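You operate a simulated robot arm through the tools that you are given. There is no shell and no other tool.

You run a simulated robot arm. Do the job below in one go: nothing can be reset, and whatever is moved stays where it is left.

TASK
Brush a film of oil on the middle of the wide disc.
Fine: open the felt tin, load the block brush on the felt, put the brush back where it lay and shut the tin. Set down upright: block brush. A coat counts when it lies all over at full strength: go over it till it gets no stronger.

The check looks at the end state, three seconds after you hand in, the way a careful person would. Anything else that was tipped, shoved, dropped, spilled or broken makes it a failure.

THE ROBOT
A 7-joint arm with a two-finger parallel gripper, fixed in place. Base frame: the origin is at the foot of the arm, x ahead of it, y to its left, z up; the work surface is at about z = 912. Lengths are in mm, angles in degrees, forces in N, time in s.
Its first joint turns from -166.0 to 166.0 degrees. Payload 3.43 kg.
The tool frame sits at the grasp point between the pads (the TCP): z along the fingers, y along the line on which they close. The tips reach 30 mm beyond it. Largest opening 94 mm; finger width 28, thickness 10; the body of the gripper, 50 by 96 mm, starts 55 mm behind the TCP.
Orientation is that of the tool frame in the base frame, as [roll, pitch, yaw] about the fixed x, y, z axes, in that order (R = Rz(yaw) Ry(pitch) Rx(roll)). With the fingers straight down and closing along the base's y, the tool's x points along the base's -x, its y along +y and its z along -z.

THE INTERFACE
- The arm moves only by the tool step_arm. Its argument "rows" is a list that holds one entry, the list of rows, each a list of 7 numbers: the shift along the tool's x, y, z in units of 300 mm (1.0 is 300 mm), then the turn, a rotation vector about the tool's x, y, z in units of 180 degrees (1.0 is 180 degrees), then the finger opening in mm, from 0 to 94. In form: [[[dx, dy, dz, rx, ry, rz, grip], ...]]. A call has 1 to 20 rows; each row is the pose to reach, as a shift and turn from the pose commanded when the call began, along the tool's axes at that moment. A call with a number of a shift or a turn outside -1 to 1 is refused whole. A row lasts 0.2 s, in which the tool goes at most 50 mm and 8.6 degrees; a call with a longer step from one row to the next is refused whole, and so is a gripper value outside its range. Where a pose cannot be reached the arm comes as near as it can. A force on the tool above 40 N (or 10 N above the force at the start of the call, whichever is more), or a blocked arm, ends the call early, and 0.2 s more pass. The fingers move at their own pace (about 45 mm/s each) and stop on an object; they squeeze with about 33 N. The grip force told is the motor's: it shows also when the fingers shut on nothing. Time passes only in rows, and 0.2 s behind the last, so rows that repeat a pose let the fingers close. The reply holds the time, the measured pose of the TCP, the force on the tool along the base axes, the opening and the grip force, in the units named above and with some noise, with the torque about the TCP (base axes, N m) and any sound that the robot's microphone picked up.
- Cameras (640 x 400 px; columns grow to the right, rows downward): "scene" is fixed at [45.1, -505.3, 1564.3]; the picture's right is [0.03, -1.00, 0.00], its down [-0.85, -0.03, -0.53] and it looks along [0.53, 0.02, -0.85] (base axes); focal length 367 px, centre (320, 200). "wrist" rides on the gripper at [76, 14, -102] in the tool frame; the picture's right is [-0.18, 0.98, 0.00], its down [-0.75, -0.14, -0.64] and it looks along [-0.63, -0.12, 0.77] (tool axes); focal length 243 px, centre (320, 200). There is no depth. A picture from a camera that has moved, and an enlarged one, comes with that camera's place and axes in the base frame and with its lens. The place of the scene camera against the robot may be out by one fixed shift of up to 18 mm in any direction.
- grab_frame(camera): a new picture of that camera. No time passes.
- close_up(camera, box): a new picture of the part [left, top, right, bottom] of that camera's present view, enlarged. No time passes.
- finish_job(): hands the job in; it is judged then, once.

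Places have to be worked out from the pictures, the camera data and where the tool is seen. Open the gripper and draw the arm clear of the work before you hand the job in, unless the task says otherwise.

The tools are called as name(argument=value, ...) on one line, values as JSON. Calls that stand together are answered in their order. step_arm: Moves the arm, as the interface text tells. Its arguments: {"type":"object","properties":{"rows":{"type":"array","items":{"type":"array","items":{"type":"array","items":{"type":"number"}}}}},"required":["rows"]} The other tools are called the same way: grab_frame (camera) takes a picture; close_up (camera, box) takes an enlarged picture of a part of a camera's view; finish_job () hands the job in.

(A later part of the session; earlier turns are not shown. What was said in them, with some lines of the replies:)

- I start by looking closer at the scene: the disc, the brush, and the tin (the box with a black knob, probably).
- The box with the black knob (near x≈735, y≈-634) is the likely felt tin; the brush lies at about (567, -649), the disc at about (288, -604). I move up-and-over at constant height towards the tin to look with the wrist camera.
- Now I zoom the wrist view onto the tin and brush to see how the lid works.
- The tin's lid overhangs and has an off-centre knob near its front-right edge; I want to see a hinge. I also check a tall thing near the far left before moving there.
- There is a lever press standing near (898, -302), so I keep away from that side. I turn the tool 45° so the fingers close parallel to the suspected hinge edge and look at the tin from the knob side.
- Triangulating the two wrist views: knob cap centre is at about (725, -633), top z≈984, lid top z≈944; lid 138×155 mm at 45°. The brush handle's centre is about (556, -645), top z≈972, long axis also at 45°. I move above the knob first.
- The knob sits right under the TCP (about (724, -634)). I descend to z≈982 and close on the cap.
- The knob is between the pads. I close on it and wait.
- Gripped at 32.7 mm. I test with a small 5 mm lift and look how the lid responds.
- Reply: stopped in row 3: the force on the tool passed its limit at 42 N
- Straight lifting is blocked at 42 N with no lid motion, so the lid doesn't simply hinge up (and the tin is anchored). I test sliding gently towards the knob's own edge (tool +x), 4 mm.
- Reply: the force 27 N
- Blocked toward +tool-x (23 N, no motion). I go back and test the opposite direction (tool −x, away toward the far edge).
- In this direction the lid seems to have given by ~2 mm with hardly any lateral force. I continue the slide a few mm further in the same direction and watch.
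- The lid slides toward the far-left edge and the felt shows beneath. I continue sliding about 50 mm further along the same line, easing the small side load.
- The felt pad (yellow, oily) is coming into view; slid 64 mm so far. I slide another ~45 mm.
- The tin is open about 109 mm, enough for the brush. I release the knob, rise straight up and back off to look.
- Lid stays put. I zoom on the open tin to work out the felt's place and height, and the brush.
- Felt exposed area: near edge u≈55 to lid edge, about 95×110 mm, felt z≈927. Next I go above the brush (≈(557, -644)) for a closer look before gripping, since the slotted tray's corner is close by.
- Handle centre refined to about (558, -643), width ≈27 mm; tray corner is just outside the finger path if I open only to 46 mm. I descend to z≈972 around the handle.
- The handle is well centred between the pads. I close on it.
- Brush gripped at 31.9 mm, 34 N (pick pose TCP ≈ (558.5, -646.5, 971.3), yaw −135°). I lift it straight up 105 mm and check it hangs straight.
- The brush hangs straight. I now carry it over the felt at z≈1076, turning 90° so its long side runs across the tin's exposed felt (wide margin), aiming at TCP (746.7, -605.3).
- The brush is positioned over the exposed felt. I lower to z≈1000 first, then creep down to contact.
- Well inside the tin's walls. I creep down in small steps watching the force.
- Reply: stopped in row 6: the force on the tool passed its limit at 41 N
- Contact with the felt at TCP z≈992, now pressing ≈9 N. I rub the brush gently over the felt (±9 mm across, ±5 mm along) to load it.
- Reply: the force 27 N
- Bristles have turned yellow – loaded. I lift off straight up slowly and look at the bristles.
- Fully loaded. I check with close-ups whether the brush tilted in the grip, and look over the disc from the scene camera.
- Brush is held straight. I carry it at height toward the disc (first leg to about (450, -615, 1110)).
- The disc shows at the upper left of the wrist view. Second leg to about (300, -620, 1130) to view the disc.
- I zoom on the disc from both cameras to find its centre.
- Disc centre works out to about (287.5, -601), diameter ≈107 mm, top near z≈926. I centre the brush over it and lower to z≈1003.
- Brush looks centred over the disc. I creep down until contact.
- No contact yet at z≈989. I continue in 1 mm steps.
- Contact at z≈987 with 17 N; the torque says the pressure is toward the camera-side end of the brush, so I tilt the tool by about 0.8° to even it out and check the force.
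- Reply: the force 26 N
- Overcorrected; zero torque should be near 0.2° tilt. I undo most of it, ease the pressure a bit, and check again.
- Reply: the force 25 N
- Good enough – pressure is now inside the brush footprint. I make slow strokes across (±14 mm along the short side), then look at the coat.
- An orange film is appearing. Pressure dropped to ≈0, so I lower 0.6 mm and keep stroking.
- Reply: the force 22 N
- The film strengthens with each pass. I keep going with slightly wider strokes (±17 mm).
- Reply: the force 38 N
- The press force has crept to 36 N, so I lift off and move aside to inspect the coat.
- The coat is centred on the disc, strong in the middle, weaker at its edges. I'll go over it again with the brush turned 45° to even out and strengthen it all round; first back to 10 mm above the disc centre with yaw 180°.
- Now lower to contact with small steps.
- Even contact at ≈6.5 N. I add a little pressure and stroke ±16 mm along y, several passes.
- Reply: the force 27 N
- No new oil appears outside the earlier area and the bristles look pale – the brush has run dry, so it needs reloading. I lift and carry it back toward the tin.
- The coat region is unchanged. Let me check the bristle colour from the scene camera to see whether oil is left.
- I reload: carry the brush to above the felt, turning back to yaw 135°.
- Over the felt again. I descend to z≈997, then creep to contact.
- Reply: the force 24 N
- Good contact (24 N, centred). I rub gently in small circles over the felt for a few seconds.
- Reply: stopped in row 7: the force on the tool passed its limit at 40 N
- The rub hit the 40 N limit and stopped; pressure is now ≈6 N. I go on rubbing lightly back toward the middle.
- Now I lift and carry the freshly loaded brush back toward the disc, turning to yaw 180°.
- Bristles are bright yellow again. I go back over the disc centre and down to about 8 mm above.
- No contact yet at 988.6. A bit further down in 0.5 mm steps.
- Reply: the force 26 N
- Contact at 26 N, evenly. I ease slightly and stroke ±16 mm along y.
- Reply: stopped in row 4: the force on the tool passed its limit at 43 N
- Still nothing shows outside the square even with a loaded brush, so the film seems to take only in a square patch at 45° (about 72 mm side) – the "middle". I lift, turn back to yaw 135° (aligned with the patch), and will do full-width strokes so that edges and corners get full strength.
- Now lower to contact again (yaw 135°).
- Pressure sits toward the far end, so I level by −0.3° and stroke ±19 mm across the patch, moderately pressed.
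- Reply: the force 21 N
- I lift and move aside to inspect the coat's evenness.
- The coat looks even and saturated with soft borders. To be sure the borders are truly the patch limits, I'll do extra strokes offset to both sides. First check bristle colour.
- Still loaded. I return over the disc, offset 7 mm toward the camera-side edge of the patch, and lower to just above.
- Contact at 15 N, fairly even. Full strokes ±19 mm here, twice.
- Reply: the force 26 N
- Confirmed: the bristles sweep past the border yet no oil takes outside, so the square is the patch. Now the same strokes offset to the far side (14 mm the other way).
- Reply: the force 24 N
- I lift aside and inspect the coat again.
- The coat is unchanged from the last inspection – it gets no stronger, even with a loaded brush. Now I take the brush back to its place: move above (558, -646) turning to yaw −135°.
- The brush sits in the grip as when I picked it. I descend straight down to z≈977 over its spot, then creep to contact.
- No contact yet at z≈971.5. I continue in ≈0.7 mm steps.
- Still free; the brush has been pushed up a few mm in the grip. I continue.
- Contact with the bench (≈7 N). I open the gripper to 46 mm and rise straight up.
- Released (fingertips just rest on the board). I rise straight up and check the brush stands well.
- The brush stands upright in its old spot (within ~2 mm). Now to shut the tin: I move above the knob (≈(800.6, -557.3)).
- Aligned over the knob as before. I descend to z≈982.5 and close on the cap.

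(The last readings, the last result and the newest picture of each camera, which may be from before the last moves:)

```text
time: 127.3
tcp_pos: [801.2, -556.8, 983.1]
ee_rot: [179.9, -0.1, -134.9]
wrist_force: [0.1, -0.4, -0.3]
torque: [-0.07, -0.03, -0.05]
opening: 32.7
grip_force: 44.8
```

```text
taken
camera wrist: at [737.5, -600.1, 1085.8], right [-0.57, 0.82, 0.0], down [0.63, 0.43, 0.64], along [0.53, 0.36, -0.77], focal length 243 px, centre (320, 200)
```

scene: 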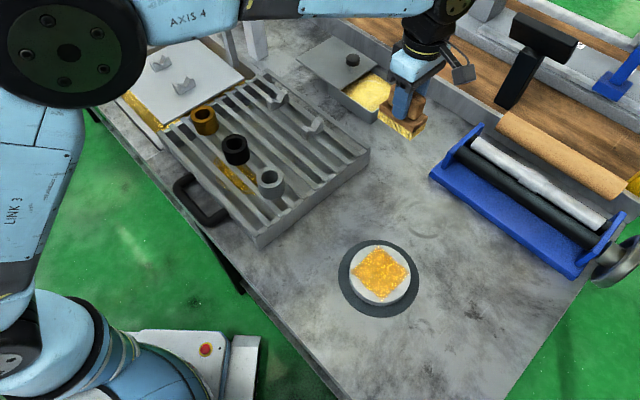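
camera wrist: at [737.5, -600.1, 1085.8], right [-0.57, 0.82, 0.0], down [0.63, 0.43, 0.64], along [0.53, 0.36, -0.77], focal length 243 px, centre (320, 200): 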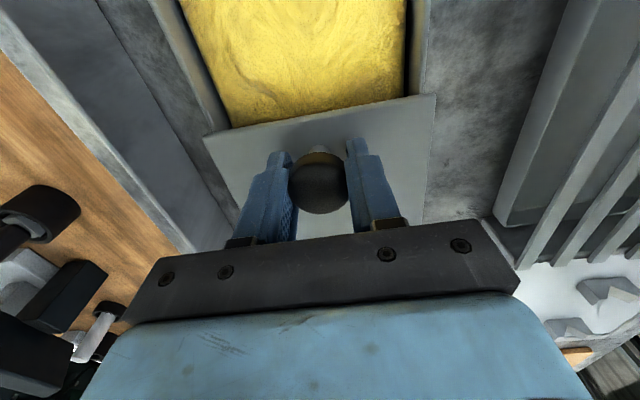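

Gripped. I slide the lid back (tool +x) about 97 mm, then finish gently to the stop.

step_arm(rows=[[[0.015, 0, 0, 0, 0, 0, 20], [0.04, 0, 0, 0, 0, 0, 20], [0.07, 0, 0, 0, 0, 0, 20], [0.1, 0, 0, 0, 0, 0, 20], [0.13, 0, 0, 0, 0, 0, 20], [0.16, 0, 0, 0, 0, 0, 20], [0.19, 0, 0, 0, 0, 0, 20], [0.22, 0, 0, 0, 0, 0, 20], [0.25, 0, 0, 0, 0, 0, 20], [0.28, 0, 0, 0, 0, 0, 20], [0.305, 0, 0, 0, 0, 0, 20], [0.323, 0, 0, 0, 0, 0, 20], [0.323, 0, 0, 0, 0, 0, 20]]])

close_up(camera="scene", box=[300, 0, 460, 130])

grab_frame(camera="wrist")

```text
time: 130.1
tcp_pos: [731.3, -625.9, 981.9]
ee_rot: [179.8, -0.2, -134.9]
wrist_force: [-7.5, 6.2, -5.2]
torque: [0.16, -0.23, 0.1]
opening: 32.8
grip_force: 44.9
```

```text
3.08 times, centred on (380, 65) of scene
camera zoom: at [45.1, -505.3, 1564.3], right [0.03, -1.0, 0.0], down [-0.85, -0.03, -0.53], along [0.53, 0.02, -0.85], focal length 1129 px, centre (135, 615)
```

zoom: 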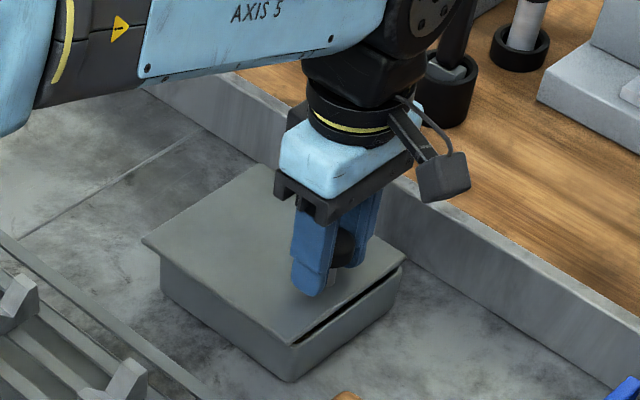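

```text
taken
camera wrist: at [668.1, -669.7, 1085.8], right [-0.57, 0.82, 0.0], down [0.63, 0.43, 0.64], along [0.53, 0.36, -0.77], focal length 243 px, centre (320, 200)
```

wrist: 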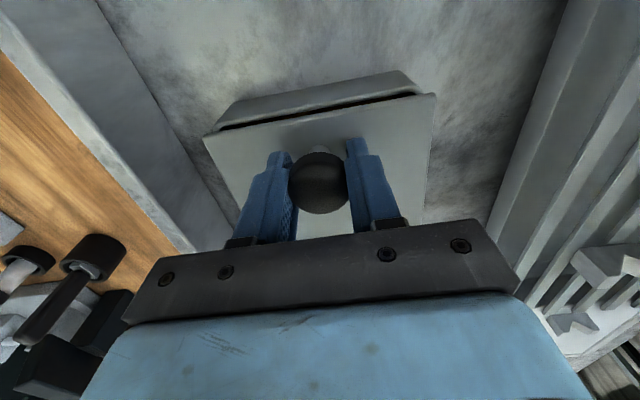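

About 10 mm to go. I finish in small steps until the stop is felt.

step_arm(rows=[[[0.007, 0.001, 0, 0, 0, 0, 20], [0.014, 0.002, 0, 0, 0, 0, 20], [0.021, 0.002, 0, 0, 0, 0, 20], [0.028, 0.002, 0, 0, 0, 0, 20], [0.033, 0.002, 0, 0, 0, 0, 20], [0.037, 0.002, 0, 0, 0, 0, 20], [0.04, 0.002, 0, 0, 0, 0, 20], [0.04, 0.002, 0, 0, 0, 0, 20]]])

close_up(camera="scene", box=[300, 0, 460, 130])

grab_frame(camera="wrist")

```text
time: 131.9
tcp_pos: [724.5, -632.9, 983.2]
ee_rot: [179.8, 0.0, -134.8]
wrist_force: [12.9, 5.7, -3.5]
torque: [-0.49, 0.42, 0.08]
opening: 32.8
grip_force: 44.9
```

```text
3.08 times, centred on (380, 65) of scene
camera zoom: at [45.1, -505.3, 1564.3], right [0.03, -1.0, 0.0], down [-0.85, -0.03, -0.53], along [0.53, 0.02, -0.85], focal length 1129 px, centre (135, 615)
```

zoom: 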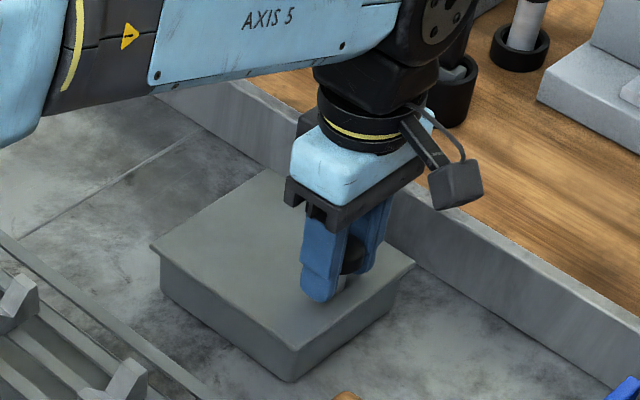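

```text
taken
camera wrist: at [661.3, -676.5, 1085.7], right [-0.57, 0.82, 0.0], down [0.63, 0.44, 0.64], along [0.53, 0.37, -0.77], focal length 243 px, centre (320, 200)
```

wrist: 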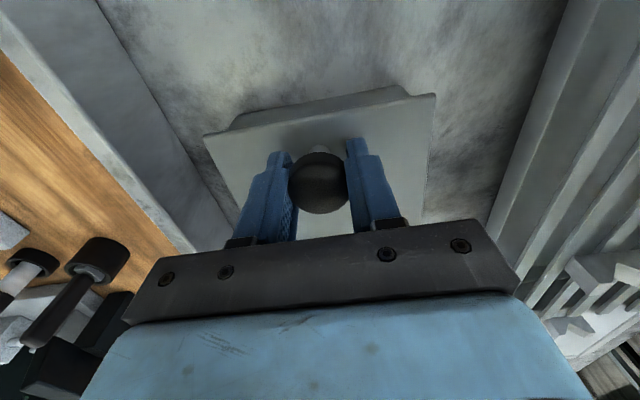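

The lid is back at its closed place (724.5, -632.9) against the stop. I release the knob and rise clear, then retreat.

step_arm(rows=[[[-0.003, 0, 0, 0, 0, 0, 20], [-0.003, 0, 0, 0, 0, 0, 40], [-0.003, 0, 0, 0, 0, 0, 66], [-0.003, 0, 0, 0, 0, 0, 66], [-0.003, 0, 0, 0, 0, 0, 66], [-0.003, 0, -0.04, 0, 0, 0, 66], [-0.003, 0, -0.12, 0, 0, 0, 66], [-0.003, 0, -0.22, 0, 0, 0, 66], [0.06, 0, -0.34, 0, 0, 0, 80], [0.15, 0, -0.46, 0, 0, 0, 90], [0.25, 0, -0.58, 0, 0, 0, 94], [0.35, 0, -0.65, 0, 0, 0, 94], [0.35, 0, -0.65, 0, 0, 0, 94]]])

grab_frame(camera="scene")

close_up(camera="scene", box=[310, 40, 430, 140])

grab_frame(camera="wrist")

```text
time: 134.7
tcp_pos: [648.7, -707.3, 1177.7]
ee_rot: [180.0, -0.1, -134.8]
wrist_force: [-0.2, 0.6, -0.9]
torque: [0.02, 0.02, -0.02]
opening: 94.1
grip_force: 0.0
```

```text
taken
```

scene: 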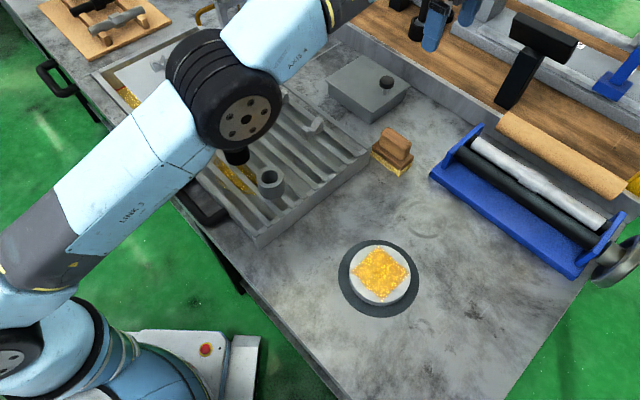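

```text
4.00 times, centred on (370, 90) of scene
camera zoom: at [45.1, -505.3, 1564.3], right [0.03, -1.0, 0.0], down [-0.85, -0.03, -0.53], along [0.53, 0.02, -0.85], focal length 1468 px, centre (120, 640)
```

zoom: 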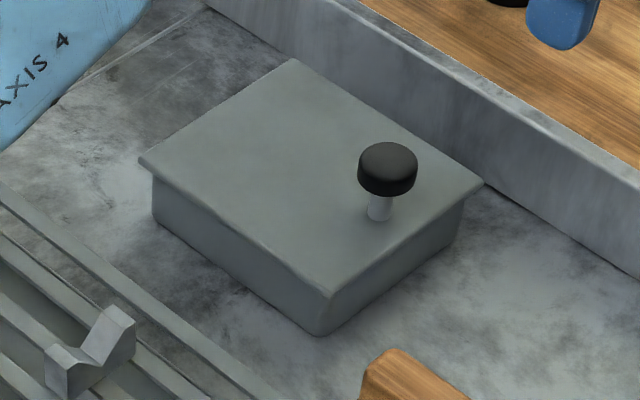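

```text
taken
camera wrist: at [585.2, -751.7, 1281.1], right [-0.57, 0.82, 0.0], down [0.63, 0.43, 0.64], along [0.53, 0.36, -0.77], focal length 243 px, centre (320, 200)
```

wrist: 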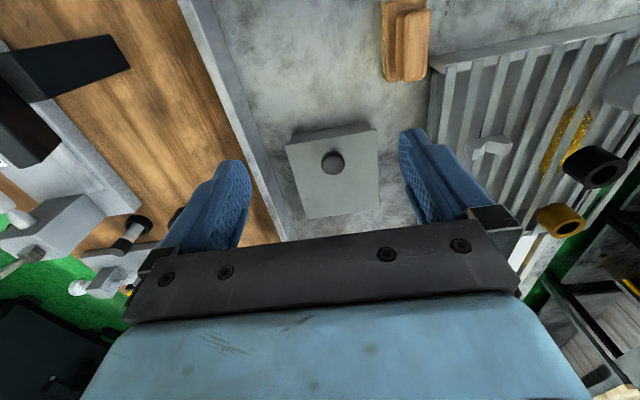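

Tin is shut and the brush is in place. I move clear and take one last close look at the coat from the wrist camera above the disc.

step_arm(rows=[[[0.04, 0.08, -0.01, 0, 0, 0.03, 94], [0.08, 0.16, -0.02, 0, 0, 0.06, 94], [0.12, 0.24, -0.03, 0, 0, 0.09, 94], [0.16, 0.32, -0.04, 0, 0, 0.12, 94], [0.2, 0.4, -0.04, 0, 0, 0.15, 94], [0.24, 0.47, -0.04, 0, 0, 0.18, 94], [0.27, 0.53, -0.04, 0, 0, 0.21, 94], [0.3, 0.58, -0.04, 0, 0, 0.235, 94], [0.34, 0.65, -0.04, 0, 0, 0.25, 94], [0.4, 0.76, -0.04, 0, 0, 0.25, 94], [0.46, 0.87, -0.04, 0, 0, 0.25, 94], [0.52, 0.98, -0.04, 0, 0, 0.25, 94], [0.52, 0.98, -0.04, 0, 0, 0.25, 94]]])

grab_frame(camera="wrist")

close_up(camera="wrist", box=[240, 0, 400, 120])

```text
time: 137.5
tcp_pos: [330.4, -612.7, 1190.0]
ee_rot: [-180.0, -0.1, -179.9]
wrist_force: [1.0, 0.0, 0.9]
torque: [0.03, -0.01, 0.02]
opening: 93.8
grip_force: 0.0
```

```text
taken
camera wrist: at [254.5, -598.0, 1294.0], right [0.18, 0.98, 0.0], down [0.76, -0.14, 0.64], along [0.63, -0.12, -0.77], focal length 243 px, centre (320, 200)
```

wrist: 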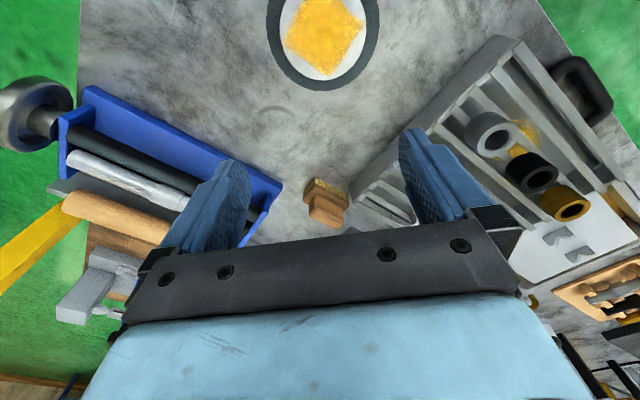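

```text
3.33 times, centred on (320, 60) of wrist
camera zoom: at [254.5, -598.0, 1294.0], right [0.18, 0.98, 0.0], down [0.76, -0.14, 0.64], along [0.63, -0.12, -0.77], focal length 809 px, centre (320, 667)
```

zoom: 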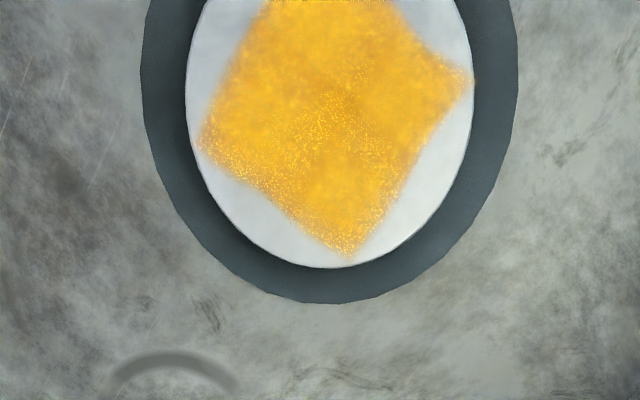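

One more view with the whole disc in frame.

step_arm(rows=[[[0.1, 0.03, 0, 0, 0, 0, 94], [0.2, 0.06, 0, 0, 0, 0, 94], [0.2, 0.06, 0, 0, 0, 0, 94]]])

close_up(camera="wrist", box=[240, 0, 400, 120])

grab_frame(camera="wrist")

```text
time: 138.3
tcp_pos: [271.5, -594.2, 1192.7]
ee_rot: [180.0, -0.1, -179.8]
wrist_force: [-0.3, -1.3, 0.3]
torque: [-0.02, 0.01, 0.0]
opening: 93.9
grip_force: 0.0
```

```text
3.33 times, centred on (320, 60) of wrist
camera zoom: at [194.8, -579.7, 1294.7], right [0.18, 0.98, 0.0], down [0.76, -0.14, 0.64], along [0.63, -0.12, -0.77], focal length 809 px, centre (320, 667)
```

zoom: 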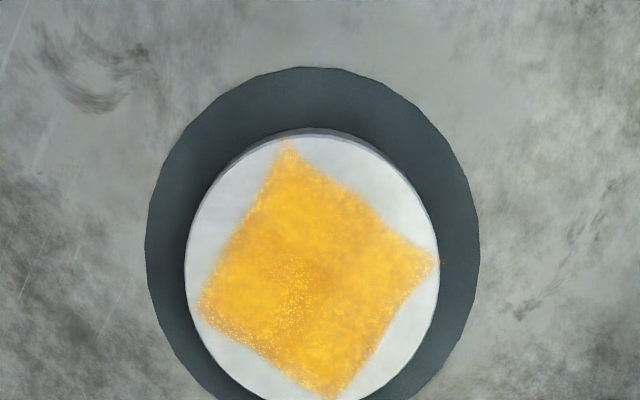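

```text
taken
camera wrist: at [194.8, -579.7, 1294.7], right [0.18, 0.98, 0.0], down [0.76, -0.14, 0.64], along [0.63, -0.12, -0.77], focal length 243 px, centre (320, 200)
```

wrist: 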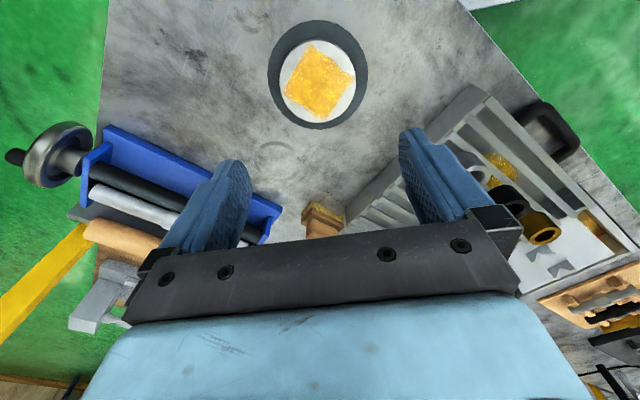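

The film is even across the whole patch, the sparkle is only gloss. I withdraw to the starting pose, clear of the work.

step_arm(rows=[[[-0.06, 0.075, 0, 0, 0, 0, 94], [-0.13, 0.16, 0, 0, 0, 0, 94], [-0.2, 0.25, 0, 0, 0, 0, 94], [-0.27, 0.34, 0, 0, 0, 0, 94], [-0.34, 0.43, 0, 0, 0, 0, 94], [-0.4, 0.5, 0, 0, 0, 0, 94], [-0.45, 0.56, 0, 0, 0, 0, 94], [-0.45, 0.56, 0, 0, 0, 0, 94]]])

grab_frame(camera="scene")

close_up(camera="scene", box=[310, 40, 450, 190])

```text
time: 140.1
tcp_pos: [403.7, -424.1, 1189.6]
ee_rot: [179.9, -0.1, -179.9]
wrist_force: [-0.4, -0.7, 0.6]
torque: [0.0, 0.01, 0.02]
opening: 93.8
grip_force: 0.0
```

```text
taken
```

scene: 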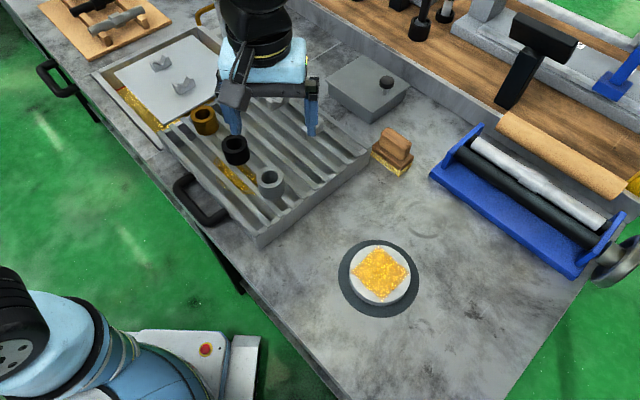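

```text
2.67 times, centred on (380, 115) of scene
camera zoom: at [45.1, -505.3, 1564.3], right [0.03, -1.0, 0.0], down [-0.85, -0.03, -0.53], along [0.53, 0.02, -0.85], focal length 979 px, centre (160, 427)
```

zoom: 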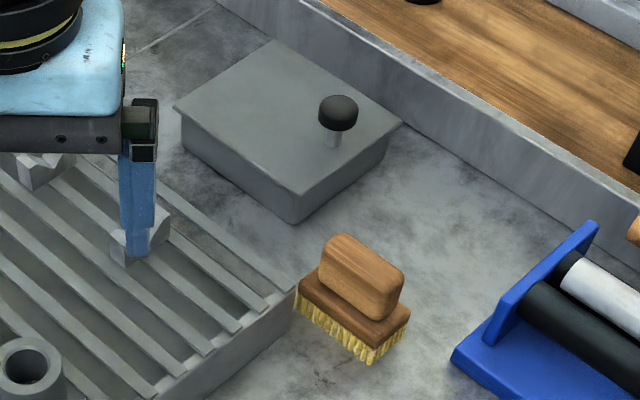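

Everything is in place: the disc's middle is coated evenly, the tin is shut, the brush stands upright where it lay, and the arm is clear with the gripper open. I hand the job in.

finish_job()

```text
The job is handed in.
```

The middle of the wide disc now has an even film of oil, and I've handed the job in. I haven't seen the result of the check.

- **Coat:** The oil took only in a square of about 72 mm in the middle of the disc. I loaded the brush on the felt twice. More strokes with a loaded brush, including ones running past the edges of the square, made the film no stronger.
- **Tin:** The lid slides rather than lifts. It is shut again, back against its stop at the position where I found it.
- **Brush:** The block brush stands upright within about 2 mm of where it lay. Its bristles still have oil on them.
- **Other objects:** In the last scene picture nothing else looks moved, tipped or spilled.
- **Arm:** It is back near its starting pose with the gripper open.

While I worked out how the lid opened, and during some of the strokes, the force limit (40 N) stopped the arm a few times. None of these stops left any damage or shift that I could see.
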